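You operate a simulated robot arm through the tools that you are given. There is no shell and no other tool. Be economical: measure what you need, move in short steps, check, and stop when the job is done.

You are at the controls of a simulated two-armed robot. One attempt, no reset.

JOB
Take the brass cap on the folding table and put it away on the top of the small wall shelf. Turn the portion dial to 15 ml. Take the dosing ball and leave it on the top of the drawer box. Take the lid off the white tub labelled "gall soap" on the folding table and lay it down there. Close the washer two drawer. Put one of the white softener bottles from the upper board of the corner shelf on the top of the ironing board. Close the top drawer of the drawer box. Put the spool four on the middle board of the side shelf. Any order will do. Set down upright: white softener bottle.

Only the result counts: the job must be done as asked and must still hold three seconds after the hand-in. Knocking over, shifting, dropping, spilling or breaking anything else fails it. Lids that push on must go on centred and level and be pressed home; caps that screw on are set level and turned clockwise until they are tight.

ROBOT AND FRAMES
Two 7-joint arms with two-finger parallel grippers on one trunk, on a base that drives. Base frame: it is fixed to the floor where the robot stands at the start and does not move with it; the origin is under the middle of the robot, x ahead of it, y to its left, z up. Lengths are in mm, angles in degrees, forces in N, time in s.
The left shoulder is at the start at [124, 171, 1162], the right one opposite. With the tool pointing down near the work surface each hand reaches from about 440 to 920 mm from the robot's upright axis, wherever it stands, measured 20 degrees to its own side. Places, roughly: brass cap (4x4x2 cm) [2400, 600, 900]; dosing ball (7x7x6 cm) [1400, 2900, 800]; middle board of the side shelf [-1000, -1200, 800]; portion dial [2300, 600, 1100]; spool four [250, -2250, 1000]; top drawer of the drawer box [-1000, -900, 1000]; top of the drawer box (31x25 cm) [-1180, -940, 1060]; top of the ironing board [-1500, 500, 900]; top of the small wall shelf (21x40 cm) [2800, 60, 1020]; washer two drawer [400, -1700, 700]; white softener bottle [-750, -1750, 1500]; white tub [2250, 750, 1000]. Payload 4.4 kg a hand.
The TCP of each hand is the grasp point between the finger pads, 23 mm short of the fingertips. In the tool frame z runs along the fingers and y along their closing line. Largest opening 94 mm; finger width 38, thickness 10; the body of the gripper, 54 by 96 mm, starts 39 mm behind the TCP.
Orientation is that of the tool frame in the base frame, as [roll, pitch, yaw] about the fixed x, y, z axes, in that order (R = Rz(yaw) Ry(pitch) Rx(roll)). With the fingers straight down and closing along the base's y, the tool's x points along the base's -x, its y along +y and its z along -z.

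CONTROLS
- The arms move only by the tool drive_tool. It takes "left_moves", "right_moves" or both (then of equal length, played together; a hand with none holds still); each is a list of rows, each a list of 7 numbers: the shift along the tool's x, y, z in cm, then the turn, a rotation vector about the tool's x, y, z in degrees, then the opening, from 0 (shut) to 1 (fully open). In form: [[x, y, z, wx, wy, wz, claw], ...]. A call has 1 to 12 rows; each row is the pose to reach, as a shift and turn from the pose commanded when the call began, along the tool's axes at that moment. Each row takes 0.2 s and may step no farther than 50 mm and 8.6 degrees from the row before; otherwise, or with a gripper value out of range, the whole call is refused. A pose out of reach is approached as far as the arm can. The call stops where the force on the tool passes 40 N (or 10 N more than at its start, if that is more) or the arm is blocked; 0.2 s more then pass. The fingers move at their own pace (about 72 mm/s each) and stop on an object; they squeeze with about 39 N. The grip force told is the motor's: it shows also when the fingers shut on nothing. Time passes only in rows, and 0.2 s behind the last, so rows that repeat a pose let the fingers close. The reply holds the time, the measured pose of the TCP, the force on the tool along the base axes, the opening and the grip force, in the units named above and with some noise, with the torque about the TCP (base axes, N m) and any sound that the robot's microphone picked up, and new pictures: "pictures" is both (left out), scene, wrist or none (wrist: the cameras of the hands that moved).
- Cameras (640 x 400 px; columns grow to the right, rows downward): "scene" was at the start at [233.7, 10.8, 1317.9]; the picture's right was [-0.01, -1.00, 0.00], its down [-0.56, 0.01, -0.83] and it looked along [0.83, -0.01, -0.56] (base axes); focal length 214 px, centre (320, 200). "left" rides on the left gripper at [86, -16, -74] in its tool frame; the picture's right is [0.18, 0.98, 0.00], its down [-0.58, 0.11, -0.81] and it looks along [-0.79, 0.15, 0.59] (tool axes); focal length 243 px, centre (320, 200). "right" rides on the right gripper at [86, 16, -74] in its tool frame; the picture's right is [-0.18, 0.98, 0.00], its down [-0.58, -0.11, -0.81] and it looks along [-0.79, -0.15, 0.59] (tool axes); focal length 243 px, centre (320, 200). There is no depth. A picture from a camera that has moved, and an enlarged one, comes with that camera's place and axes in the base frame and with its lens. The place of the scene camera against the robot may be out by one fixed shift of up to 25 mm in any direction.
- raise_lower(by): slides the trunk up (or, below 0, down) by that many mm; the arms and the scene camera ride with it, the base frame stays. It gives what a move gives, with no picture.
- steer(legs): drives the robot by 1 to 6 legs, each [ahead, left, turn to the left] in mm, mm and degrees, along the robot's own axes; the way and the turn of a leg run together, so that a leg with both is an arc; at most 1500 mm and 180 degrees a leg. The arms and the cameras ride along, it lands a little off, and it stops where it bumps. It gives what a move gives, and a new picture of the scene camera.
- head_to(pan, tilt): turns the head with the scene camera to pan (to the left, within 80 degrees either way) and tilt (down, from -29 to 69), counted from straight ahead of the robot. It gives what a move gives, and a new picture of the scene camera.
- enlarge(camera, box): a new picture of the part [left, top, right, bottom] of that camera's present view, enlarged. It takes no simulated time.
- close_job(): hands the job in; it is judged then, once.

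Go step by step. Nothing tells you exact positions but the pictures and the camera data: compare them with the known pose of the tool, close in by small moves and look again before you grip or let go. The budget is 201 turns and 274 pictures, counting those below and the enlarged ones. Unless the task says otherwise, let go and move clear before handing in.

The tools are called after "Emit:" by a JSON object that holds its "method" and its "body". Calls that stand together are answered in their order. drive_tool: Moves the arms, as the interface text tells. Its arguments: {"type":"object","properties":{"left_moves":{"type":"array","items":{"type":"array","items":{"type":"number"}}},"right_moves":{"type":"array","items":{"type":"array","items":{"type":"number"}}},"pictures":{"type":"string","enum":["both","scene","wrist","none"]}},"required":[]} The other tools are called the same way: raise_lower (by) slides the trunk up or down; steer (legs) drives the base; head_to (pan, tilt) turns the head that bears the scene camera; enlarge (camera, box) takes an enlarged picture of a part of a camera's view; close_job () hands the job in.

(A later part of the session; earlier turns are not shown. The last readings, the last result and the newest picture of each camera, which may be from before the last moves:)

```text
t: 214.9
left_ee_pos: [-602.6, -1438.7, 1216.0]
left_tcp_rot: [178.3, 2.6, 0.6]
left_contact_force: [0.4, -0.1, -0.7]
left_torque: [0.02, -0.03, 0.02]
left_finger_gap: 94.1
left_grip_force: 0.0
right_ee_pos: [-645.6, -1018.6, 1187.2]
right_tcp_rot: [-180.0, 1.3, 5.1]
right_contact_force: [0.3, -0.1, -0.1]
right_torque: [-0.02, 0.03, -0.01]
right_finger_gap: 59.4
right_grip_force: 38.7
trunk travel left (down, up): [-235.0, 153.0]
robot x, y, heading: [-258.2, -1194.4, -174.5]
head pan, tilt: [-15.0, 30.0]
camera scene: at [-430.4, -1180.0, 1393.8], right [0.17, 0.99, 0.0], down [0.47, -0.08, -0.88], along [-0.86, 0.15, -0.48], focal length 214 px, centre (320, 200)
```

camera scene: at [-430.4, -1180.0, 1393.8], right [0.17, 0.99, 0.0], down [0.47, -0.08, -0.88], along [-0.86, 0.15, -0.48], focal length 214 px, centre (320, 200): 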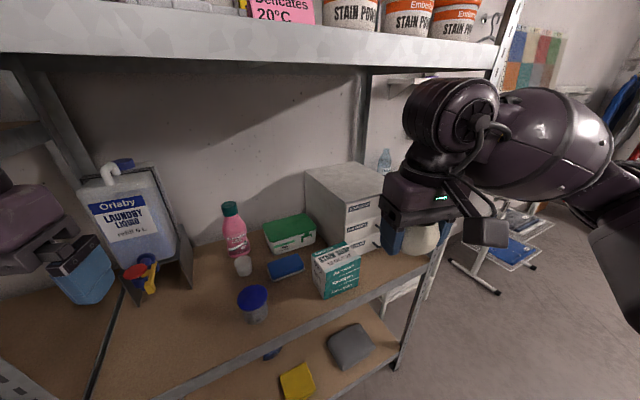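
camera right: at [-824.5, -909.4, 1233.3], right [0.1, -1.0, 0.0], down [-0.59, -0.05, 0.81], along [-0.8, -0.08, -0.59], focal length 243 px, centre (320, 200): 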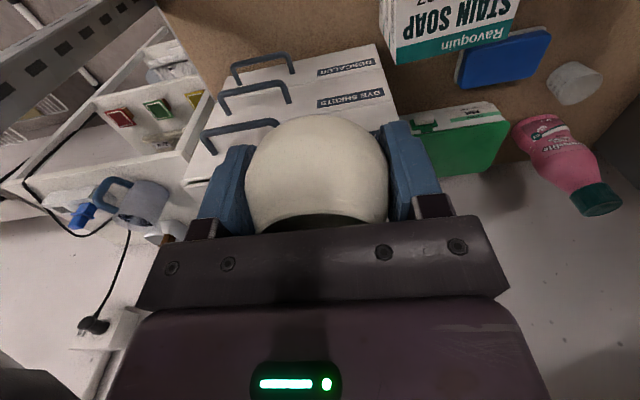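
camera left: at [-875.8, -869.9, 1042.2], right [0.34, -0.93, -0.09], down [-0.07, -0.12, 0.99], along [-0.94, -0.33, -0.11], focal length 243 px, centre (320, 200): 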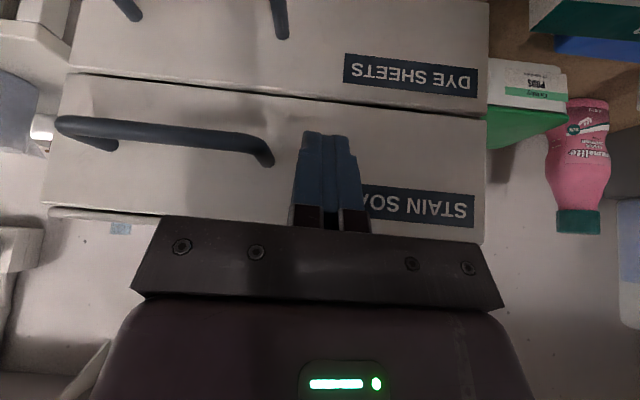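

Something blocked the turn, probably on the left. Let me look there.

Emit:
{"method": "head_to", "body": {"pan": 60, "tilt": 30}}

```text
t: 216.4
left_ee_pos: [-602.1, -1440.3, 1216.2]
left_tcp_rot: [178.1, 2.6, 0.5]
left_contact_force: [0.8, -0.2, 0.5]
left_torque: [-0.02, 0.01, -0.01]
left_finger_gap: 94.0
left_grip_force: 0.0
right_ee_pos: [-644.6, -1018.0, 1187.2]
right_tcp_rot: [179.8, 1.3, 5.2]
right_contact_force: [-0.8, 0.4, -1.3]
right_torque: [-0.01, -0.02, -0.01]
right_finger_gap: 59.8
right_grip_force: 39.1
trunk travel left (down, up): [-235.0, 153.0]
robot x, y, heading: [-259.1, -1200.2, -174.7]
head pan, tilt: [60.0, 30.0]
camera scene: at [-379.2, -1276.9, 1392.6], right [-0.91, 0.42, 0.02], down [0.19, 0.45, -0.87], along [-0.37, -0.79, -0.49], focal length 214 px, centre (320, 200)
```

scene: 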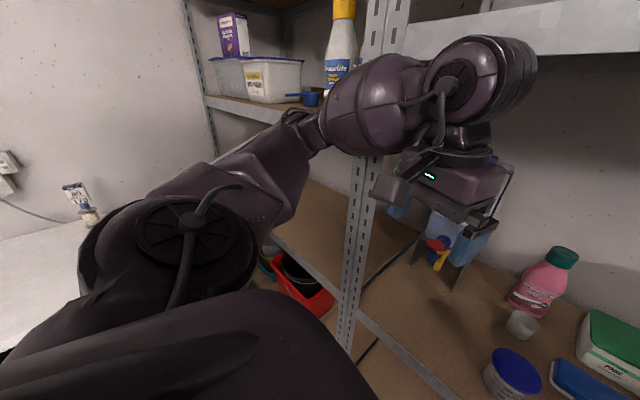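

The left forearm met the upright. I'll turn back and move away to the right.

Emit:
{"method": "steer", "body": {"legs": [[0, 0, 9], [150, -60, 0]]}}

```text
t: 218.1
left_ee_pos: [-609.4, -1489.4, 1203.9]
left_tcp_rot: [176.8, 1.3, 10.0]
left_contact_force: [0.0, 0.5, -1.3]
left_torque: [-0.02, -0.03, -0.03]
left_finger_gap: 94.1
left_grip_force: 0.1
right_ee_pos: [-744.2, -1085.0, 1186.4]
right_tcp_rot: [179.8, 0.9, 16.2]
right_contact_force: [-0.4, 0.1, 0.2]
right_torque: [-0.01, 0.01, 0.02]
right_finger_gap: 59.8
right_grip_force: 38.7
trunk travel left (down, up): [-235.0, 153.0]
robot x, y, heading: [-329.9, -1184.6, -163.8]
head pan, tilt: [60.0, 30.0]
stopped in leg 2: the robot was blocked; the commanded pose is now the measured one
camera scene: at [-433.7, -1287.3, 1392.4], right [-0.97, 0.24, 0.02], down [0.1, 0.48, -0.87], along [-0.21, -0.84, -0.49], focal length 214 px, centre (320, 200)
```

scene: 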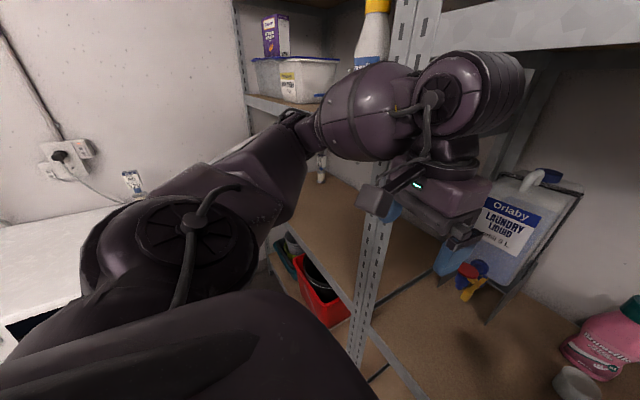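

Emit:
{"method": "steer", "body": {"legs": [[-250, -150, 0]]}}

Emit:
{"method": "head_to", "body": {"pan": 15, "tilt": 18}}

Emit:
{"method": "enlarge", "body": {"camera": "scene", "box": [120, 40, 376, 200]}}

```text
t: 220.2
left_ee_pos: [-432.0, -1278.1, 1196.7]
left_tcp_rot: [177.0, -0.4, 9.7]
left_contact_force: [-0.1, 0.8, -0.4]
left_torque: [0.03, 0.0, 0.0]
left_finger_gap: 94.0
left_grip_force: 0.1
right_ee_pos: [-564.7, -874.2, 1178.5]
right_tcp_rot: [179.7, 0.1, 15.8]
right_contact_force: [1.1, 0.0, -0.1]
right_torque: [-0.03, 0.03, 0.01]
right_finger_gap: 59.8
right_grip_force: 39.2
trunk travel left (down, up): [-235.0, 153.0]
robot x, y, heading: [-132.9, -974.1, -164.4]
head pan, tilt: [60.0, 30.0]
camera scene: at [-257.4, -1077.9, 1389.7], right [-0.97, 0.24, 0.0], down [0.12, 0.48, -0.87], along [-0.21, -0.84, -0.5], focal length 214 px, centre (320, 200)
```

scene: 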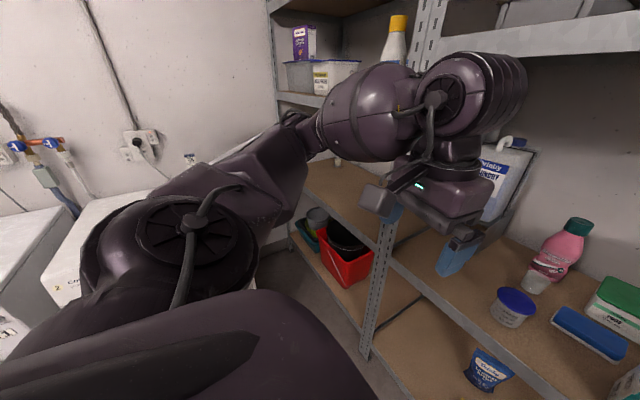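

```text
t: 221.3
left_ee_pos: [-433.1, -1278.6, 1195.8]
left_tcp_rot: [177.0, -0.2, 9.7]
left_contact_force: [0.6, 0.2, 0.4]
left_torque: [0.01, 0.01, -0.01]
left_finger_gap: 93.9
left_grip_force: 0.1
right_ee_pos: [-564.9, -873.4, 1178.3]
right_tcp_rot: [179.7, 0.0, 15.8]
right_contact_force: [-1.0, 0.0, -0.1]
right_torque: [-0.07, 0.02, -0.01]
right_finger_gap: 59.7
right_grip_force: 39.4
trunk travel left (down, up): [-235.0, 153.0]
robot x, y, heading: [-128.5, -976.0, -164.3]
head pan, tilt: [15.0, 18.0]
camera scene: at [-316.0, -1038.9, 1408.9], right [-0.52, 0.86, 0.0], down [0.27, 0.16, -0.95], along [-0.82, -0.49, -0.31], focal length 214 px, centre (320, 200)
```

scene: 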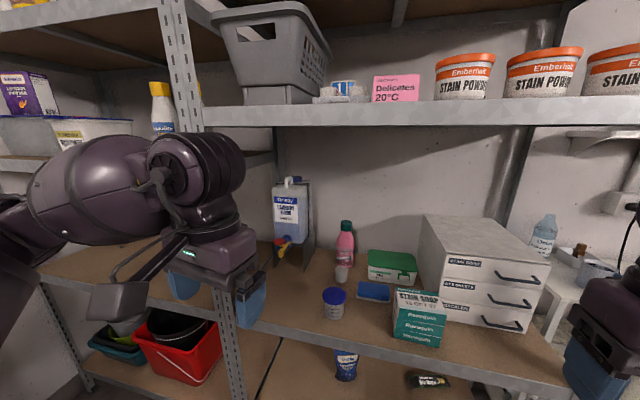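

```text
2.50 times, centred on (248, 120) of scene
camera zoom: at [-316.0, -1038.9, 1408.9], right [-0.52, 0.86, 0.0], down [0.27, 0.16, -0.95], along [-0.82, -0.49, -0.31], focal length 536 px, centre (500, 400)
```

zoom: 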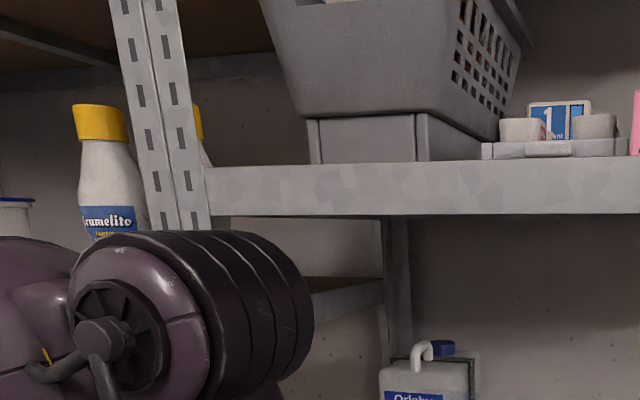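

Nothing was disturbed. The left arm suits the box top better, so I'll set the ball down on the free front strip of the middle board, near (-905, -1185), and re-pick it with the left hand.

Emit:
{"method": "steer", "body": {"legs": [[180, 0, 0]]}}

Emit:
{"method": "head_to", "body": {"pan": 0, "tilt": 40}}

Emit:
{"method": "enlarge", "body": {"camera": "scene", "box": [208, 130, 432, 270]}}

```text
t: 222.8
left_ee_pos: [-602.7, -1329.5, 1195.9]
left_tcp_rot: [177.0, -0.3, 9.9]
left_contact_force: [-0.6, -0.1, 0.0]
left_torque: [0.0, -0.01, 0.01]
left_finger_gap: 93.7
left_grip_force: 0.0
right_ee_pos: [-735.7, -926.0, 1176.6]
right_tcp_rot: [179.8, 0.0, 16.1]
right_contact_force: [-0.3, -0.6, -0.5]
right_torque: [0.03, -0.03, -0.03]
right_finger_gap: 59.5
right_grip_force: 38.9
trunk travel left (down, up): [-235.0, 153.0]
robot x, y, heading: [-303.1, -1026.1, -163.9]
head pan, tilt: [15.0, 18.0]
camera scene: at [-487.2, -1089.1, 1408.8], right [-0.52, 0.86, 0.0], down [0.26, 0.16, -0.95], along [-0.81, -0.49, -0.31], focal length 214 px, centre (320, 200)
```

scene: 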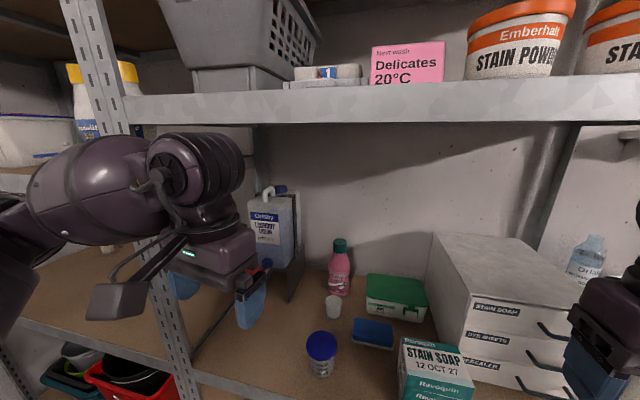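

```text
t: 223.6
left_ee_pos: [-601.4, -1329.1, 1197.4]
left_tcp_rot: [177.0, -0.2, 10.1]
left_contact_force: [-0.6, -0.2, -0.3]
left_torque: [0.03, -0.04, -0.01]
left_finger_gap: 93.8
left_grip_force: 0.1
right_ee_pos: [-735.4, -924.7, 1179.4]
right_tcp_rot: [179.7, 0.0, 16.1]
right_contact_force: [0.1, 0.0, -0.2]
right_torque: [-0.02, 0.03, -0.02]
right_finger_gap: 59.6
right_grip_force: 38.9
trunk travel left (down, up): [-235.0, 153.0]
robot x, y, heading: [-301.1, -1025.3, -164.1]
head pan, tilt: [0.0, 40.0]
camera scene: at [-488.2, -1064.3, 1374.3], right [-0.28, 0.96, 0.0], down [0.62, 0.18, -0.77], along [-0.74, -0.21, -0.64], focal length 214 px, centre (320, 200)
```

scene: 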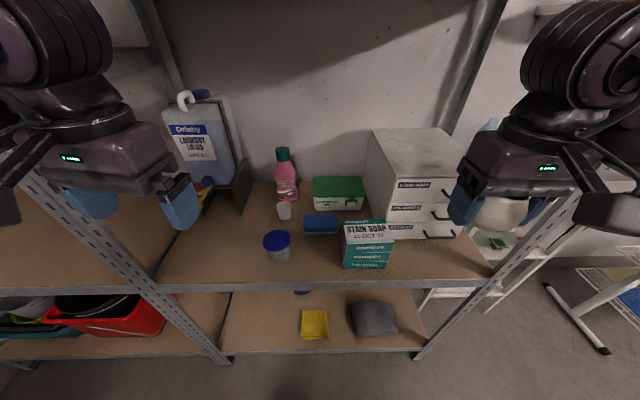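

```text
2.86 times, centred on (320, 200) of scene
camera zoom: at [-488.2, -1064.3, 1374.3], right [-0.28, 0.96, 0.0], down [0.62, 0.18, -0.77], along [-0.74, -0.21, -0.64], focal length 613 px, centre (320, 200)
```

zoom: 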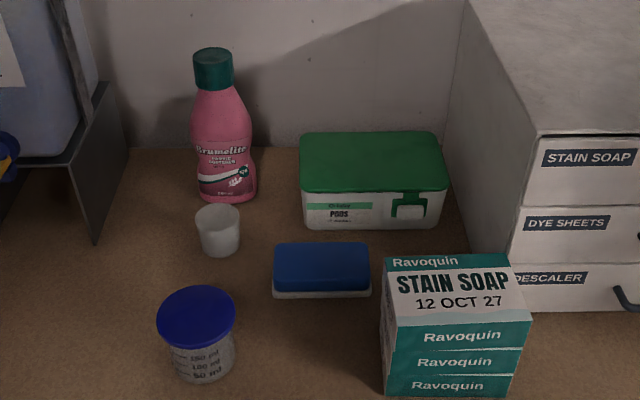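

The spot at about (-864, -1204) between the blue cup and the Stain Soap stack is free. Moving the right hand there.

Emit:
{"method": "drive_tool", "body": {"right_moves": [[-2.8, 3.3, 1, 0, 0, 0, 0.5], [-5.6, 6.6, 2, 0, 0, 0, 0.5], [-8.4, 9.9, 3, 0, 0, 0, 0.5], [-11.2, 13.2, 4, 0, 0, 0, 0.5], [-14, 16.5, 5, 0, 0, 0, 0.5], [-16.8, 19.8, 6, 0, 0, 0, 0.5], [-19.6, 22.9, 8, 0, 0, 0, 0.5], [-19.6, 22.9, 12.5, 0, 0, 0, 0.5], [-19.6, 22.9, 17, 0, 0, 0, 0.5], [-19.6, 22.9, 21.5, 0, 0, 0, 0.5]], "pictures": "both"}}

```text
t: 225.8
left_ee_pos: [-602.8, -1329.7, 1196.7]
left_tcp_rot: [176.9, -0.3, 10.0]
left_contact_force: [-0.6, -0.6, -0.3]
left_torque: [-0.02, -0.03, -0.01]
left_finger_gap: 94.2
left_grip_force: 0.2
right_ee_pos: [-861.2, -1201.2, 961.7]
right_tcp_rot: [179.7, 0.0, 16.1]
right_contact_force: [0.2, 0.5, -0.8]
right_torque: [0.01, -0.02, -0.03]
right_finger_gap: 59.6
right_grip_force: 39.3
trunk travel left (down, up): [-235.0, 153.0]
robot x, y, heading: [-305.5, -1024.0, -163.8]
head pan, tilt: [0.0, 40.0]
camera scene: at [-488.8, -1064.2, 1374.1], right [-0.28, 0.96, 0.0], down [0.62, 0.18, -0.77], along [-0.74, -0.21, -0.64], focal length 214 px, centre (320, 200)
camera right: at [-774.5, -1192.5, 1036.3], right [0.09, -1.0, 0.0], down [-0.59, -0.05, 0.81], along [-0.8, -0.08, -0.59], focal length 243 px, centre (320, 200)
```

scene: 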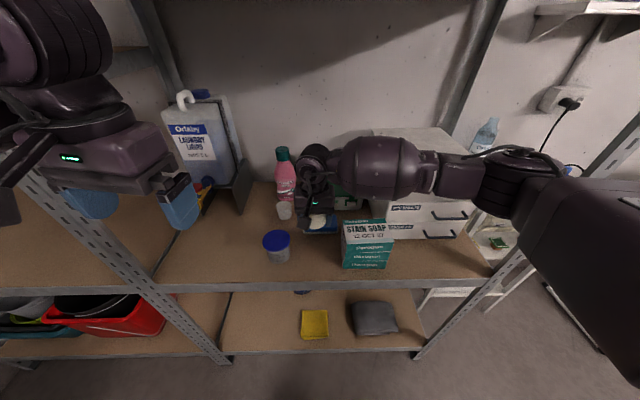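
right: 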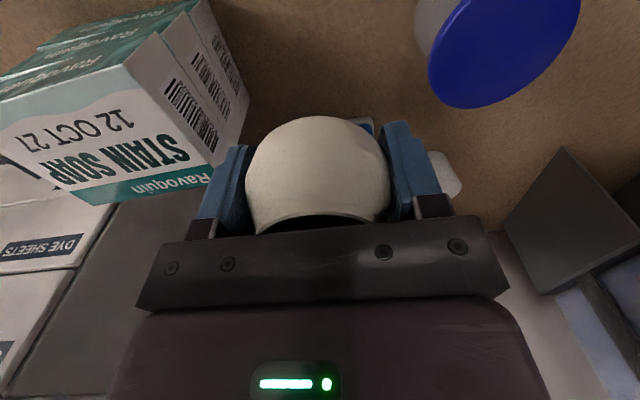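

Emit:
{"method": "drive_tool", "body": {"right_moves": [[0, 0, 4, 0, 0, 0, 0.5], [0, 0, 8, 0, 0, 0, 0.5], [0, 0, 11, 0, 0, 0, 0.5], [0, 0, 11.6, 0, 0, 0, 0.5], [0, 0, 12.2, 0, 0, 0, 0.5], [0, 0, 12.8, 0, 0, 0, 0.5]], "pictures": "wrist"}}

```text
t: 227.2
left_ee_pos: [-602.8, -1330.2, 1196.8]
left_tcp_rot: [176.9, -0.3, 10.0]
left_contact_force: [0.4, 0.3, 0.5]
left_torque: [-0.02, -0.01, -0.02]
left_finger_gap: 94.2
left_grip_force: 0.1
right_ee_pos: [-859.5, -1200.7, 836.1]
right_tcp_rot: [179.7, 0.0, 16.0]
right_contact_force: [-1.1, -0.2, 0.3]
right_torque: [-0.01, 0.02, -0.02]
right_finger_gap: 59.8
right_grip_force: 38.9
trunk travel left (down, up): [-235.0, 153.0]
robot x, y, heading: [-301.5, -1022.3, -164.0]
head pan, tilt: [0.0, 40.0]
camera right: at [-773.2, -1192.5, 909.6], right [0.09, -1.0, 0.01], down [-0.59, -0.05, 0.81], along [-0.8, -0.08, -0.59], focal length 243 px, centre (320, 200)
```

right: 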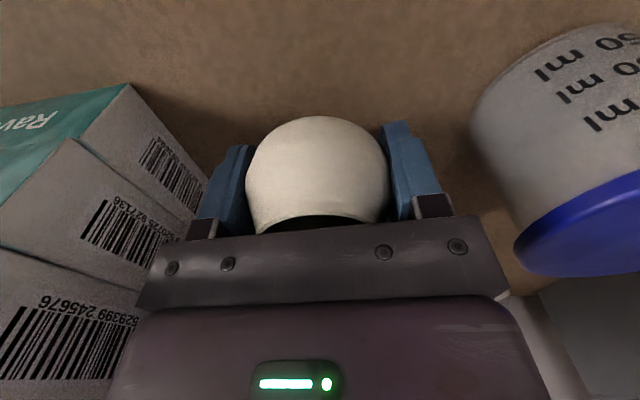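

Emit:
{"method": "drive_tool", "body": {"right_moves": [[0, 0, 0.5, 0, 0, 0, 0.5], [0, 0, 1.0, 0, 0, 0, 0.5], [0, 0, 1.5, 0, 0, 0, 0.5], [0, 0, 2.0, 0, 0, 0, 0.5], [0, 0, 2.5, 0, 0, 0, 0.5]], "pictures": "wrist"}}

```text
t: 228.3
left_ee_pos: [-598.9, -1328.2, 1198.1]
left_tcp_rot: [176.9, -0.1, 10.0]
left_contact_force: [0.5, 0.5, -0.3]
left_torque: [-0.01, -0.03, 0.0]
left_finger_gap: 94.2
left_grip_force: 0.1
right_ee_pos: [-861.9, -1200.5, 822.7]
right_tcp_rot: [179.6, 0.3, 16.0]
right_contact_force: [10.3, 10.4, 28.6]
right_torque: [1.35, -0.51, -0.35]
right_finger_gap: 59.6
right_grip_force: 38.7
trunk travel left (down, up): [-235.0, 153.0]
robot x, y, heading: [-303.9, -1022.9, -163.7]
head pan, tilt: [0.0, 40.0]
stopped in row 5 (right hand): the force on the tool passed its limit at 46 N (the readings are from after the stop); the commanded pose is now the measured one
camera right: at [-773.0, -1192.3, 896.8], right [0.09, -1.0, 0.01], down [-0.59, -0.05, 0.81], along [-0.8, -0.08, -0.59], focal length 243 px, centre (320, 200)
```

right: 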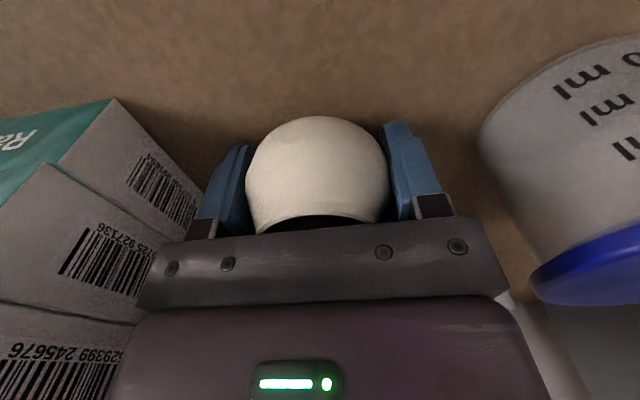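

Contact made. Opening a little and rising.

Emit:
{"method": "drive_tool", "body": {"right_moves": [[0, 0, -0.3, 0, 0, 0, 0.5], [0, 0, -0.3, 0, 0, 0, 0.75], [0, 0, -0.3, 0, 0, 0, 0.85], [0, 0, -0.3, 0, 0, 0, 0.85], [0, 0, -3, 0, 0, 0, 0.85], [0, 0, -7, 0, 0, 0, 0.85], [0, 0, -11, 0, 0, 0, 0.85]], "pictures": "wrist"}}

```text
t: 229.9
left_ee_pos: [-602.2, -1328.9, 1196.7]
left_tcp_rot: [177.0, -0.1, 10.1]
left_contact_force: [-0.9, -1.0, -0.1]
left_torque: [-0.01, 0.0, -0.02]
left_finger_gap: 94.2
left_grip_force: 0.0
right_ee_pos: [-860.9, -1199.6, 928.6]
right_tcp_rot: [179.7, 0.1, 16.0]
right_contact_force: [-0.4, 0.0, 0.2]
right_torque: [0.0, 0.01, -0.02]
right_finger_gap: 79.9
right_grip_force: 0.0
trunk travel left (down, up): [-235.0, 153.0]
robot x, y, heading: [-298.3, -1024.4, -163.7]
head pan, tilt: [0.0, 40.0]
camera right: at [-773.2, -1190.8, 1002.2], right [0.09, -1.0, 0.01], down [-0.59, -0.05, 0.81], along [-0.8, -0.08, -0.59], focal length 243 px, centre (320, 200)
```

right: 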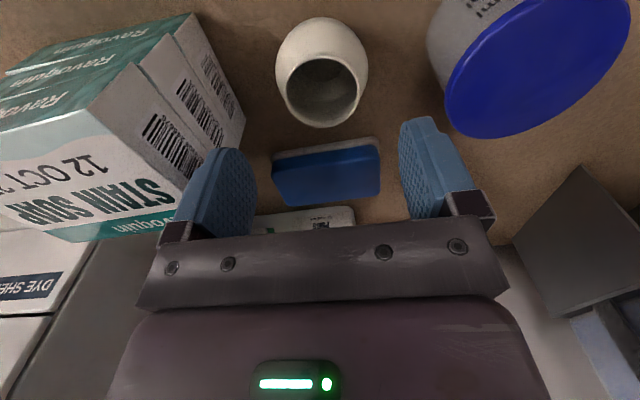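

The ball stands on the board. Now retracting the right hand and bringing in the left.

Emit:
{"method": "drive_tool", "body": {"right_moves": [[0, 0, -4.5, 0, 0, 0, 1], [0, 0, -9, 0, 0, 0, 1], [2, -2, -13, 0, 0, 0, 1], [5, -5, -16, 0, 0, 0, 1], [8, -8, -18, 0, 0, 0, 1], [11, -11, -20, 0, 0, 0, 1], [14, -14, -21, 0, 0, 0, 1], [17, -17, -22, 0, 0, 0, 1], [20, -20, -22, 0, 0, 0, 1]], "pictures": "none"}}

Emit:
{"method": "drive_tool", "body": {"left_moves": [[-3, -2.2, 0, 1, 0, 0, 1], [-6, -4.4, 0, 2, 0, 0, 1], [-9, -6.6, 1, 3, 0, 0, 1], [-12, -8.8, 2, 3, 0, 0, 1], [-15, -11, 4, 3, 0, 0, 1], [-18, -13.2, 6, 3, 0, 0, 1], [-20, -15.4, 9, 3, 0, 0, 1], [-22, -17.2, 13, 3, 0, 0, 1], [-22, -17.2, 17, 3, 0, 0, 1]], "pictures": "both"}}

```text
refused: row 4 steps farther than a row can; nothing moved
```

```text
t: 231.4
left_ee_pos: [-805.5, -1225.6, 1125.5]
left_tcp_rot: [-179.8, -0.3, 9.1]
left_contact_force: [6.4, -2.1, 3.3]
left_torque: [0.08, -0.09, -0.28]
left_finger_gap: 92.6
left_grip_force: 0.1
right_ee_pos: [-867.1, -1193.8, 922.9]
right_tcp_rot: [-179.8, 0.0, 15.0]
right_contact_force: [1.1, 0.6, -1.4]
right_torque: [0.01, 0.05, 0.0]
right_finger_gap: 79.8
right_grip_force: 0.0
trunk travel left (down, up): [-235.0, 153.0]
robot x, y, heading: [-301.1, -1024.0, -163.8]
head pan, tilt: [0.0, 40.0]
stopped in row 7 (left hand): the force on the tool passed its limit at 68 N (the readings are from after the stop); the commanded pose is now the measured one
camera scene: at [-488.5, -1063.6, 1374.2], right [-0.28, 0.96, 0.0], down [0.62, 0.18, -0.77], along [-0.74, -0.21, -0.64], focal length 214 px, centre (320, 200)
camera left: at [-723.2, -1196.1, 1200.9], right [0.34, -0.94, 0.0], down [-0.56, -0.2, 0.8], along [-0.76, -0.27, -0.6], focal length 243 px, centre (320, 200)
```

scene: 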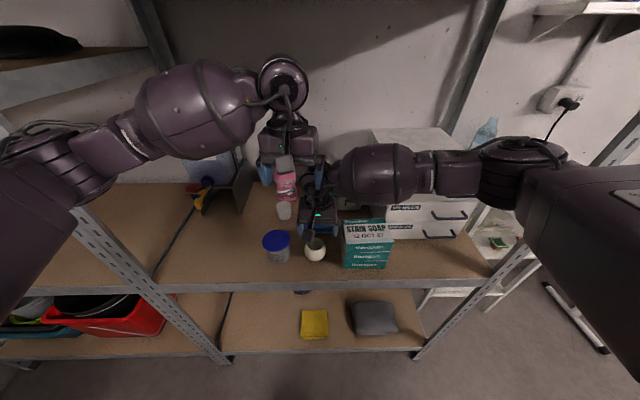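
left: 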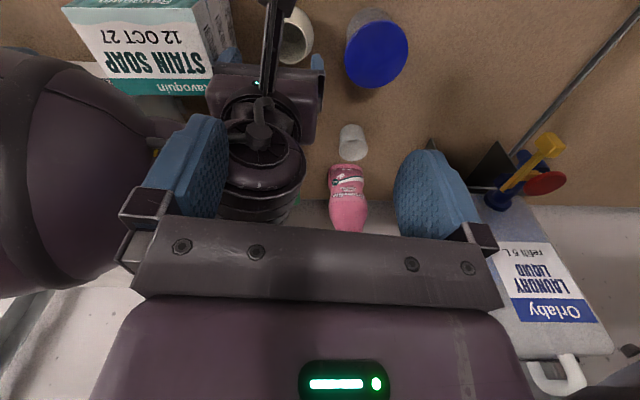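

My first call was refused, so the hands met. I'll back the left hand out first.

Emit:
{"method": "drive_tool", "body": {"left_moves": [[1, 3, -2, 0, 0, 0, 1], [3, 6, -4, 0, 0, 0, 1], [6, 9, -5, 0, 0, 0, 1], [9, 12, -6, 0, 0, 0, 1], [13, 14, -6, 0, 0, 0, 1], [17, 15, -6, 0, 0, 0, 1]], "pictures": "none"}}

```text
t: 232.8
left_ee_pos: [-611.2, -1348.9, 1188.3]
left_tcp_rot: [-179.9, -0.3, 9.2]
left_contact_force: [0.4, 1.0, -0.1]
left_torque: [0.0, 0.01, 0.03]
left_finger_gap: 94.0
left_grip_force: 0.0
right_ee_pos: [-864.3, -1194.2, 924.3]
right_tcp_rot: [-179.8, 0.1, 15.1]
right_contact_force: [-0.1, 0.7, -0.2]
right_torque: [0.0, 0.01, -0.02]
right_finger_gap: 80.1
right_grip_force: 0.0
trunk travel left (down, up): [-235.0, 153.0]
robot x, y, heading: [-303.1, -1022.9, -163.8]
head pan, tilt: [0.0, 40.0]
```

Now lift and withdraw the right hand with smaller steps.

Emit:
{"method": "drive_tool", "body": {"right_moves": [[0, 0, -4.5, 0, 0, 0, 1], [0, 0, -9, 0, 0, 0, 1], [1, -1, -13, 0, 0, 0, 1], [3, -3, -16, 0, 0, 0, 1], [6, -6, -18, 0, 0, 0, 1], [9, -9, -20, 0, 0, 0, 1], [12, -12, -21, 0, 0, 0, 1], [15, -15, -22, 0, 0, 0, 1], [18, -18, -22, 0, 0, 0, 1], [20, -21, -22, 0, 0, 0, 1]], "pictures": "scene"}}

```text
t: 235.0
left_ee_pos: [-612.7, -1348.2, 1187.1]
left_tcp_rot: [-179.8, -0.2, 9.3]
left_contact_force: [-0.4, -0.2, 1.2]
left_torque: [-0.02, 0.02, 0.02]
left_finger_gap: 94.0
left_grip_force: 0.0
right_ee_pos: [-728.6, -939.8, 1144.8]
right_tcp_rot: [-179.8, 0.0, 15.1]
right_contact_force: [0.5, 0.7, -0.1]
right_torque: [-0.01, 0.03, 0.03]
right_finger_gap: 93.8
right_grip_force: 0.1
trunk travel left (down, up): [-235.0, 153.0]
robot x, y, heading: [-305.1, -1024.7, -163.8]
head pan, tilt: [0.0, 40.0]
camera scene: at [-487.2, -1062.8, 1374.5], right [-0.28, 0.96, 0.0], down [0.62, 0.18, -0.77], along [-0.74, -0.21, -0.64], focal length 214 px, centre (320, 200)
```

scene: 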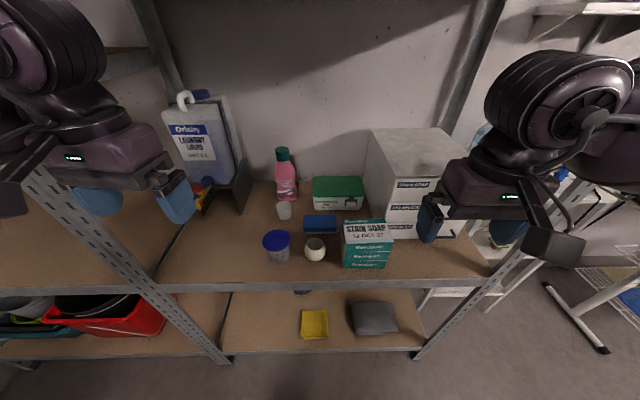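

Clear now. Moving the left hand over the ball.

Emit:
{"method": "drive_tool", "body": {"left_moves": [[-3.1, -2.6, 1, 0, 0, 0, 1], [-6.3, -5.3, 2, 0, 0, 0, 1], [-9.4, -8, 3, 0, 0, 0, 1], [-12.6, -10.6, 4, 0, 0, 0, 1], [-15.8, -13.3, 5, 0, 0, 0, 1], [-18.9, -15.9, 6, 0, 0, 0, 1], [-21.8, -18.4, 8, 0, 0, 0, 1], [-21.8, -18.4, 12.5, 0, 0, 0, 1], [-21.8, -18.4, 17, 0, 0, 0, 1], [-21.8, -18.4, 21.5, 0, 0, 0, 1], [-21.8, -18.4, 26, 0, 0, 0, 1]], "pictures": "wrist"}}

```text
t: 237.4
left_ee_pos: [-857.2, -1198.7, 924.6]
left_tcp_rot: [-179.7, -0.4, 9.2]
left_contact_force: [0.2, -0.3, -0.1]
left_torque: [-0.02, -0.04, -0.02]
left_finger_gap: 94.2
left_grip_force: 0.1
right_ee_pos: [-728.8, -940.3, 1144.2]
right_tcp_rot: [-179.7, 0.0, 15.2]
right_contact_force: [-0.2, -0.3, -0.1]
right_torque: [0.01, 0.0, 0.0]
right_finger_gap: 94.0
right_grip_force: 0.1
trunk travel left (down, up): [-235.0, 153.0]
robot x, y, heading: [-299.5, -1024.8, -163.8]
head pan, tilt: [0.0, 40.0]
camera left: at [-775.1, -1169.2, 999.3], right [0.34, -0.94, 0.0], down [-0.56, -0.2, 0.8], along [-0.76, -0.27, -0.6], focal length 243 px, centre (320, 200)
```

left: 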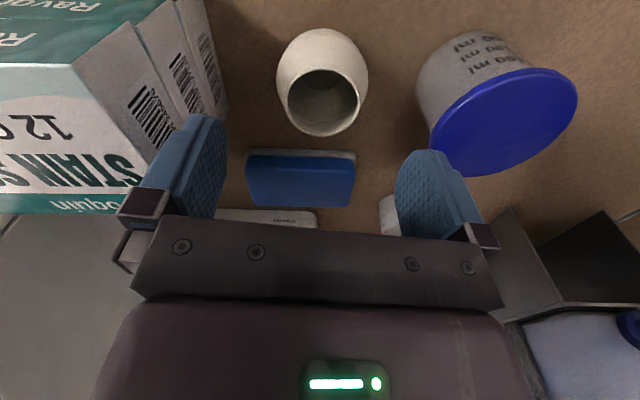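

Emit:
{"method": "drive_tool", "body": {"left_moves": [[-0.3, 0.1, 4, 0, 0, 0, 0.9], [-0.6, 0.2, 7, 0, 0, 0, 0.9], [-0.6, 0.2, 9.6, 0, 0, 0, 0.9]], "pictures": "wrist"}}

```text
t: 238.2
left_ee_pos: [-860.1, -1204.5, 828.5]
left_tcp_rot: [-179.7, -0.3, 9.3]
left_contact_force: [-0.6, 0.0, 0.1]
left_torque: [0.0, -0.01, -0.02]
left_finger_gap: 84.7
left_grip_force: 0.0
right_ee_pos: [-730.8, -941.6, 1144.6]
right_tcp_rot: [-179.8, 0.1, 15.2]
right_contact_force: [0.0, 0.7, 0.6]
right_torque: [0.01, -0.03, 0.03]
right_finger_gap: 93.9
right_grip_force: 0.2
trunk travel left (down, up): [-235.0, 153.0]
robot x, y, heading: [-305.0, -1023.7, -163.6]
head pan, tilt: [0.0, 40.0]
camera left: at [-778.7, -1173.5, 903.7], right [0.34, -0.94, 0.0], down [-0.56, -0.21, 0.8], along [-0.76, -0.27, -0.6], focal length 243 px, centre (320, 200)
```

left: 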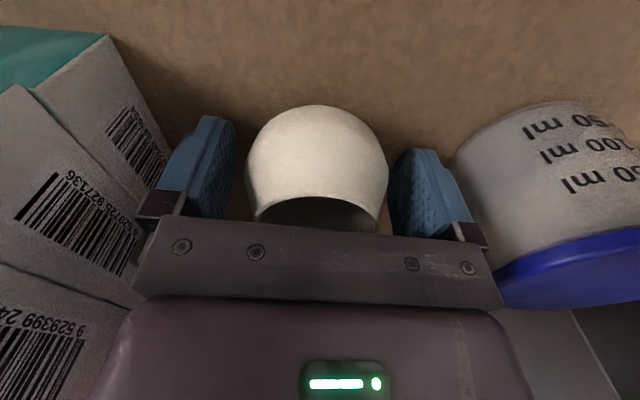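

Emit:
{"method": "drive_tool", "body": {"left_moves": [[0, 0, 0.2, 0, 0, 0, 0.6], [0, 0, 0.2, 0, 0, 0, 0.5], [0, 0, 0.2, 0, 0, 0, 0.5], [0, 0, -3, 0, 0, 0, 0.5], [0, 0, -7, 0, 0, 0, 0.5], [0, 0, -11, 0, 0, 0, 0.5], [0, 0, -15, 0, 0, 0, 0.5], [0, 0, -20, 0, 0, 0, 0.5], [0, 0, -25, 0, 0, 0, 0.5]], "pictures": "wrist"}}

```text
t: 240.2
left_ee_pos: [-861.0, -1202.0, 1080.2]
left_tcp_rot: [-179.8, -0.3, 9.2]
left_contact_force: [0.8, 0.6, -0.5]
left_torque: [0.0, 0.01, 0.0]
left_finger_gap: 61.1
left_grip_force: 39.2
right_ee_pos: [-729.4, -941.5, 1145.2]
right_tcp_rot: [-179.8, 0.2, 15.2]
right_contact_force: [-0.6, 0.8, 0.0]
right_torque: [-0.04, -0.01, 0.0]
right_finger_gap: 93.9
right_grip_force: 0.0
trunk travel left (down, up): [-235.0, 153.0]
robot x, y, heading: [-302.6, -1024.3, -163.9]
head pan, tilt: [0.0, 40.0]
camera left: at [-779.8, -1172.1, 1155.4], right [0.34, -0.94, 0.0], down [-0.56, -0.2, 0.8], along [-0.76, -0.27, -0.6], focal length 243 px, centre (320, 200)
```

left: 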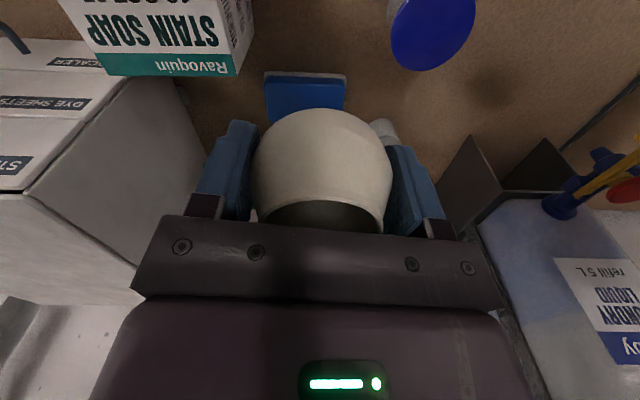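

Ball in the left hand. Retract out of the shelf, then drive right.

Emit:
{"method": "drive_tool", "body": {"left_moves": [[3, 0, -3, 0, 0, 0, 0.5], [6, 1, -5, 0, 0, 0, 0.5], [9, 2, -7, 0, 0, 0, 0.5], [12, 3, -8, 0, 0, 0, 0.5], [15, 5, -9, 0, 0, 0, 0.5], [18, 7, -10, 0, 0, 0, 0.5], [21, 10, -10, 0, 0, 0, 0.5]], "right_moves": [[2, 0, 0, 0, 0, 0, 1], [3, 0, 0, 0, 0, 0, 1], [4, 0, 0, 0, 0, 0, 1], [4, 0, 0, 0, 0, 0, 1], [4, 0, 0, 0, 0, 0, 1], [4, 0, 0, 0, 0, 0, 1], [4, 0, 0, 0, 0, 0, 1]], "pictures": "none"}}

```text
t: 241.8
left_ee_pos: [-642.8, -1268.8, 1180.6]
left_tcp_rot: [-179.8, -0.2, 9.4]
left_contact_force: [-0.4, 0.1, 0.1]
left_torque: [0.0, 0.02, -0.01]
left_finger_gap: 61.2
left_grip_force: 39.0
right_ee_pos: [-717.9, -937.5, 1146.7]
right_tcp_rot: [-179.7, -0.1, 15.2]
right_contact_force: [0.3, -0.4, -0.4]
right_torque: [0.03, -0.01, 0.0]
right_finger_gap: 94.0
right_grip_force: 0.0
right hand out of reach, approached as far as the arm can: row 1, 2, 3, 4, 5, 6, 7
trunk travel left (down, up): [-235.0, 153.0]
robot x, y, heading: [-300.3, -1023.2, -164.0]
head pan, tilt: [0.0, 40.0]
```

Emit:
{"method": "steer", "body": {"legs": [[0, -435, 0], [60, 0, 0]]}}

```text
t: 246.7
left_ee_pos: [-823.4, -867.8, 1179.6]
left_tcp_rot: [-179.8, -0.3, 9.2]
left_contact_force: [1.2, -0.4, 0.0]
left_torque: [0.03, -0.02, 0.01]
left_finger_gap: 60.6
left_grip_force: 38.7
right_ee_pos: [-898.7, -535.1, 1145.2]
right_tcp_rot: [-179.8, -0.3, 15.3]
right_contact_force: [0.1, 0.7, -0.2]
right_torque: [0.01, -0.02, 0.06]
right_finger_gap: 94.1
right_grip_force: 0.1
trunk travel left (down, up): [-235.0, 153.0]
robot x, y, heading: [-481.5, -625.4, -163.7]
head pan, tilt: [0.0, 40.0]
camera scene: at [-667.4, -663.9, 1374.0], right [-0.28, 0.96, 0.0], down [0.62, 0.18, -0.77], along [-0.73, -0.21, -0.64], focal length 214 px, centre (320, 200)
```

scene: 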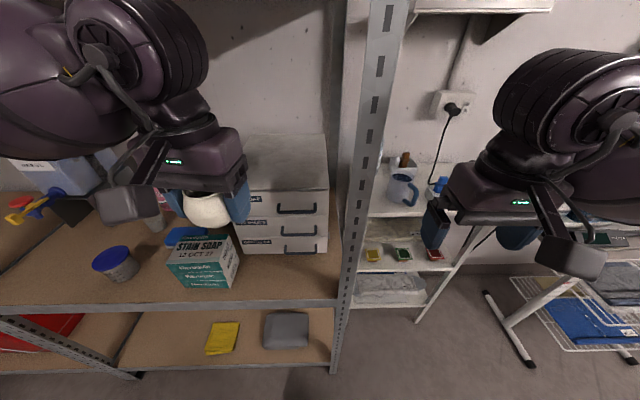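

Now lower slightly and move the left hand forward over the box top.

Emit:
{"method": "drive_tool", "body": {"left_moves": [[0, 0, 4.5, 0, 0, 0, 0.5], [-4.5, -0.4, 4.8, 0, 0, 0, 0.5], [-9, -0.8, 4.8, 0, 0, 0, 0.5], [-13.5, -1.2, 4.8, 0, 0, 0, 0.5], [-18, -1.6, 4.8, 0, 0, 0, 0.5], [-22, -2, 4.8, 0, 0, 0, 0.5]], "pictures": "both"}}

```text
t: 248.1
left_ee_pos: [-1043.3, -882.0, 1130.8]
left_tcp_rot: [-179.9, -0.3, 9.1]
left_contact_force: [0.0, -0.2, -2.0]
left_torque: [0.0, 0.01, -0.01]
left_finger_gap: 60.4
left_grip_force: 39.0
right_ee_pos: [-897.2, -533.8, 1145.6]
right_tcp_rot: [-179.8, -0.2, 15.1]
right_contact_force: [-0.3, 0.3, -0.4]
right_torque: [-0.01, -0.03, -0.01]
right_finger_gap: 94.1
right_grip_force: 0.0
trunk travel left (down, up): [-235.0, 153.0]
robot x, y, heading: [-478.7, -625.3, -163.9]
head pan, tilt: [0.0, 40.0]
camera scene: at [-666.8, -663.1, 1374.1], right [-0.28, 0.96, 0.0], down [0.62, 0.18, -0.77], along [-0.74, -0.21, -0.64], focal length 214 px, centre (320, 200)
camera left: at [-960.7, -852.0, 1204.7], right [0.34, -0.94, 0.0], down [-0.56, -0.2, 0.8], along [-0.76, -0.27, -0.6], focal length 243 px, centre (320, 200)
```

scene: 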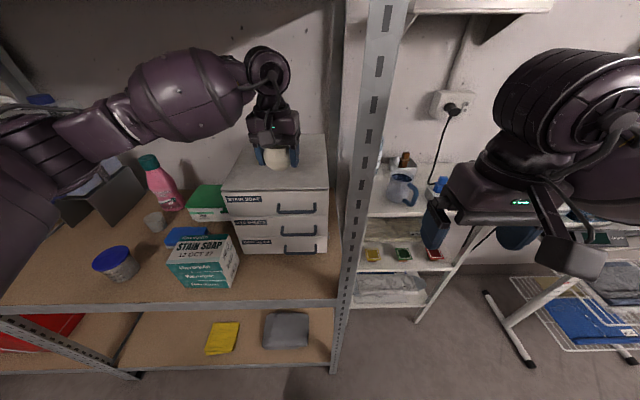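
left: 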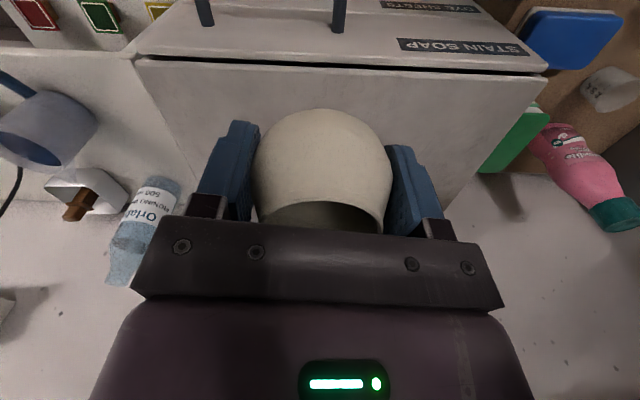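

Emit:
{"method": "drive_tool", "body": {"left_moves": [[-4, 0.3, 0, 0, 0, 0, 0.5], [-8, 0.6, 0, 0, 0, 0, 0.5], [-8, 0.6, 2, 0, 0, 0, 0.5], [-8, 0.6, 3, 0, 0, 0, 0.5]], "pictures": "both"}}

```text
t: 249.1
left_ee_pos: [-1119.6, -900.3, 1100.2]
left_tcp_rot: [-179.8, -0.3, 9.2]
left_contact_force: [0.2, -0.3, -1.0]
left_torque: [0.01, 0.0, -0.01]
left_finger_gap: 60.6
left_grip_force: 39.3
right_ee_pos: [-895.1, -534.6, 1145.2]
right_tcp_rot: [-179.7, -0.1, 15.2]
right_contact_force: [-0.6, 0.5, 0.2]
right_torque: [0.04, -0.01, -0.03]
right_finger_gap: 94.3
right_grip_force: 0.1
trunk travel left (down, up): [-235.0, 153.0]
robot x, y, heading: [-481.0, -621.9, -163.8]
head pan, tilt: [0.0, 40.0]
camera scene: at [-666.1, -663.4, 1374.2], right [-0.28, 0.96, 0.0], down [0.62, 0.18, -0.77], along [-0.74, -0.21, -0.64], focal length 214 px, centre (320, 200)
camera left: at [-1037.4, -871.5, 1175.0], right [0.34, -0.94, 0.0], down [-0.56, -0.2, 0.8], along [-0.76, -0.27, -0.6], focal length 243 px, centre (320, 200)
```

scene: 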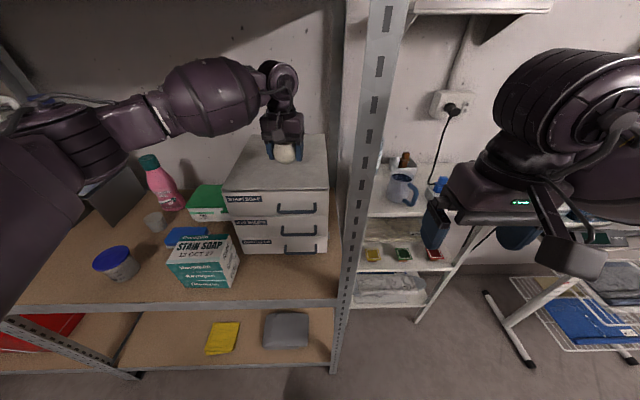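
left: 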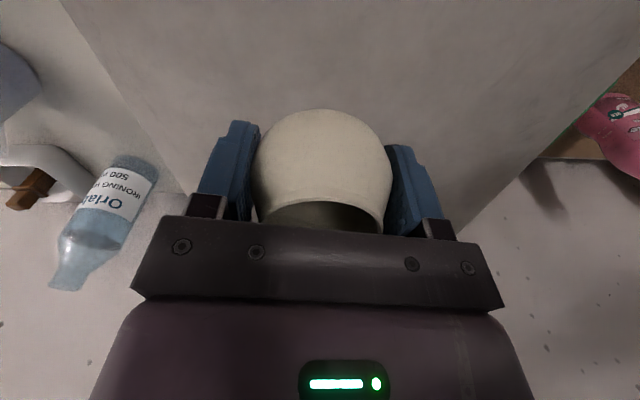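

Well over the box top. Lowering gently to contact.

Emit:
{"method": "drive_tool", "body": {"left_moves": [[0, 0, 0.6, 0, 0, 0, 0.5], [0, 0, 1.2, 0, 0, 0, 0.5], [0, 0, 1.7, 0, 0, 0, 0.5], [0, 0, 2.2, 0, 0, 0, 0.5], [0, 0, 2.6, 0, 0, 0, 0.5]], "pictures": "none"}}

```text
t: 250.3
left_ee_pos: [-1118.7, -899.6, 1079.4]
left_tcp_rot: [-179.7, 0.1, 9.1]
left_contact_force: [-2.1, -2.5, 21.8]
left_torque: [0.04, -0.08, -0.01]
left_finger_gap: 59.7
left_grip_force: 39.1
right_ee_pos: [-893.7, -534.2, 1147.9]
right_tcp_rot: [-179.8, -0.1, 15.1]
right_contact_force: [-0.6, 0.0, 0.4]
right_torque: [-0.02, 0.0, 0.0]
right_finger_gap: 93.9
right_grip_force: 0.1
trunk travel left (down, up): [-235.0, 153.0]
robot x, y, heading: [-479.5, -624.0, -163.9]
head pan, tilt: [0.0, 40.0]
```

Contact at 22 N. Releasing and rising.

Emit:
{"method": "drive_tool", "body": {"left_moves": [[0, 0, -0.3, 0, 0, 0, 0.6], [0, 0, -0.3, 0, 0, 0, 0.8], [0, 0, -0.3, 0, 0, 0, 0.9], [0, 0, -2.5, 0, 0, 0, 0.9], [0, 0, -6, 0, 0, 0, 0.9], [2, 0, -9, 0, 0, 0, 0.9]], "pictures": "both"}}

```text
t: 251.7
left_ee_pos: [-1097.4, -899.7, 1166.3]
left_tcp_rot: [-179.7, -0.3, 9.3]
left_contact_force: [2.1, -0.4, -0.1]
left_torque: [-0.03, 0.04, 0.0]
left_finger_gap: 84.6
left_grip_force: 0.1
right_ee_pos: [-896.2, -534.4, 1146.6]
right_tcp_rot: [-179.7, -0.2, 15.2]
right_contact_force: [0.0, -0.1, -0.1]
right_torque: [0.01, 0.06, -0.01]
right_finger_gap: 94.1
right_grip_force: 0.1
trunk travel left (down, up): [-235.0, 153.0]
robot x, y, heading: [-479.7, -624.6, -164.0]
head pan, tilt: [0.0, 40.0]
camera scene: at [-664.8, -663.7, 1374.5], right [-0.28, 0.96, 0.0], down [0.62, 0.18, -0.77], along [-0.74, -0.21, -0.64], focal length 214 px, centre (320, 200)
camera left: at [-1015.1, -869.0, 1240.5], right [0.34, -0.94, 0.0], down [-0.56, -0.2, 0.8], along [-0.76, -0.27, -0.6], focal length 243 px, centre (320, 200)
```

scene: 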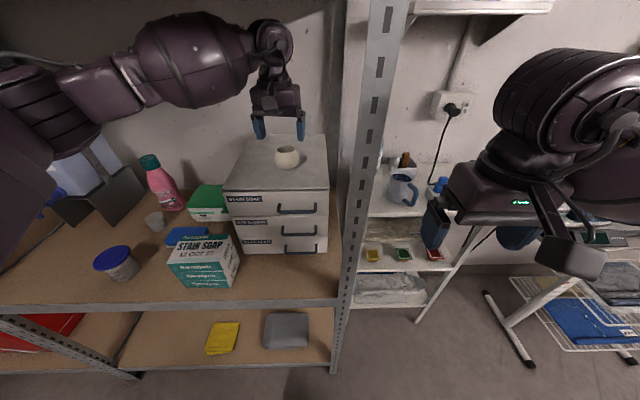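
left: 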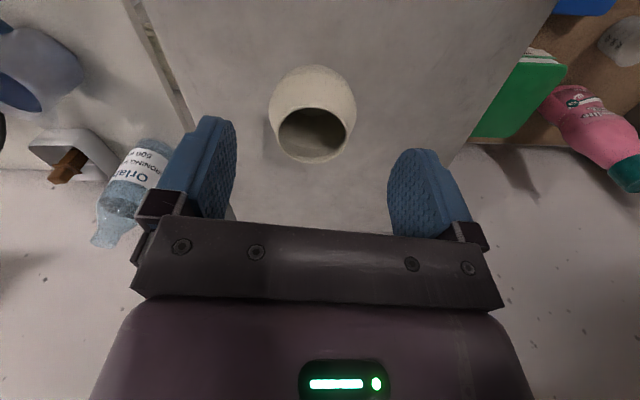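

The ball is on the box. Next: the softener bottle. I withdraw the left hand out of the shelf first.

Emit:
{"method": "drive_tool", "body": {"left_moves": [[4, 0, 0, 0, 0, 0, 1], [8, 0, 0, 0, 0, 0, 1], [12, 0, 0, 0, 0, 0, 1], [16, 0, 0, 0, 0, 0, 1], [20, 0, 0, 0, 0, 0, 1], [24, 0, 0, 0, 0, 0, 1], [27, 0, -1, 0, 0, 0, 1]], "pictures": "none"}}

Emit:
{"method": "steer", "body": {"legs": [[-150, 0, 0], [0, 0, 37], [50, 250, 0]]}}

Emit:
{"method": "head_to", "body": {"pan": 8, "tilt": 5}}

```text
t: 253.3
left_ee_pos: [-830.6, -854.9, 1175.4]
left_tcp_rot: [-179.8, -0.3, 9.3]
left_contact_force: [0.2, 0.4, 1.4]
left_torque: [-0.01, 0.0, 0.0]
left_finger_gap: 94.1
left_grip_force: 0.0
right_ee_pos: [-895.9, -534.5, 1146.9]
right_tcp_rot: [-179.8, -0.1, 15.3]
right_contact_force: [-0.3, -0.7, -0.3]
right_torque: [0.0, 0.07, 0.02]
right_finger_gap: 94.2
right_grip_force: 0.1
trunk travel left (down, up): [-235.0, 153.0]
robot x, y, heading: [-479.2, -623.4, -164.0]
head pan, tilt: [0.0, 40.0]
```

```text
t: 258.9
left_ee_pos: [-301.6, -1170.7, 1175.6]
left_tcp_rot: [-179.7, -0.3, 46.9]
left_contact_force: [-0.5, 0.4, 0.1]
left_torque: [-0.01, 0.0, 0.01]
left_finger_gap: 93.8
left_grip_force: 0.1
right_ee_pos: [-548.0, -956.0, 1145.5]
right_tcp_rot: [-179.7, -0.1, 53.0]
right_contact_force: [0.5, -1.1, -0.6]
right_torque: [-0.01, 0.02, -0.01]
right_finger_gap: 93.7
right_grip_force: 0.1
trunk travel left (down, up): [-235.0, 153.0]
robot x, y, heading: [-165.3, -769.7, -126.1]
head pan, tilt: [0.0, 40.0]
camera scene: at [-281.8, -910.3, 1374.2], right [-0.81, 0.59, 0.0], down [0.38, 0.52, -0.77], along [-0.45, -0.62, -0.64], focal length 214 px, centre (320, 200)
```

scene: 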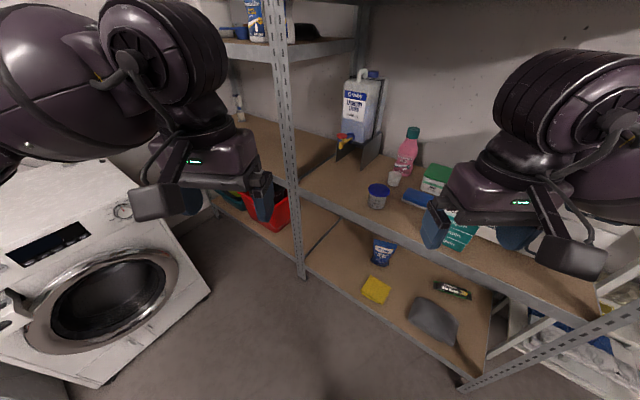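

```text
t: 259.9
left_ee_pos: [-301.6, -1171.0, 1176.6]
left_tcp_rot: [-179.8, -0.2, 46.9]
left_contact_force: [0.8, -0.2, 0.0]
left_torque: [0.01, 0.02, 0.0]
left_finger_gap: 93.9
left_grip_force: 0.0
right_ee_pos: [-548.3, -956.4, 1146.7]
right_tcp_rot: [-179.8, -0.1, 53.0]
right_contact_force: [0.5, 0.6, 0.1]
right_torque: [0.01, 0.03, -0.01]
right_finger_gap: 94.1
right_grip_force: 0.0
trunk travel left (down, up): [-235.0, 153.0]
robot x, y, heading: [-163.4, -772.0, -126.2]
head pan, tilt: [8.0, 5.0]
camera scene: at [-275.2, -922.4, 1429.9], right [-0.88, 0.47, 0.0], down [0.04, 0.08, -1.0], along [-0.47, -0.88, -0.09], focal length 214 px, centre (320, 200)
```

scene: 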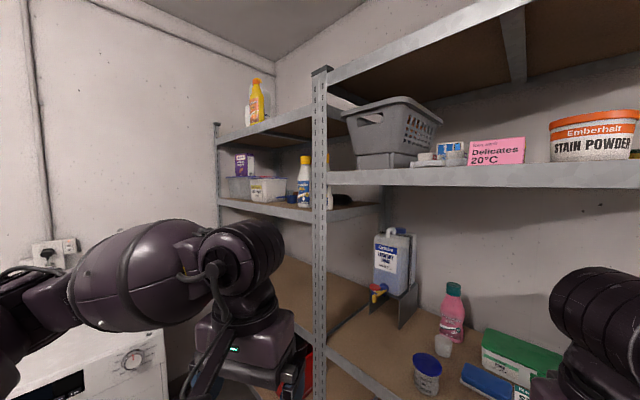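

Emit:
{"method": "enlarge", "body": {"camera": "scene", "box": [230, 130, 358, 210]}}

```text
5.00 times, centred on (294, 170) of scene
camera zoom: at [-275.2, -922.4, 1429.9], right [-0.88, 0.47, 0.0], down [0.04, 0.08, -1.0], along [-0.47, -0.88, -0.09], focal length 1072 px, centre (450, 350)
```

zoom: 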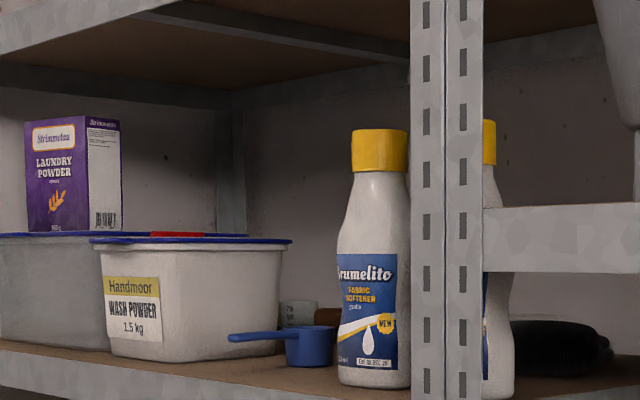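

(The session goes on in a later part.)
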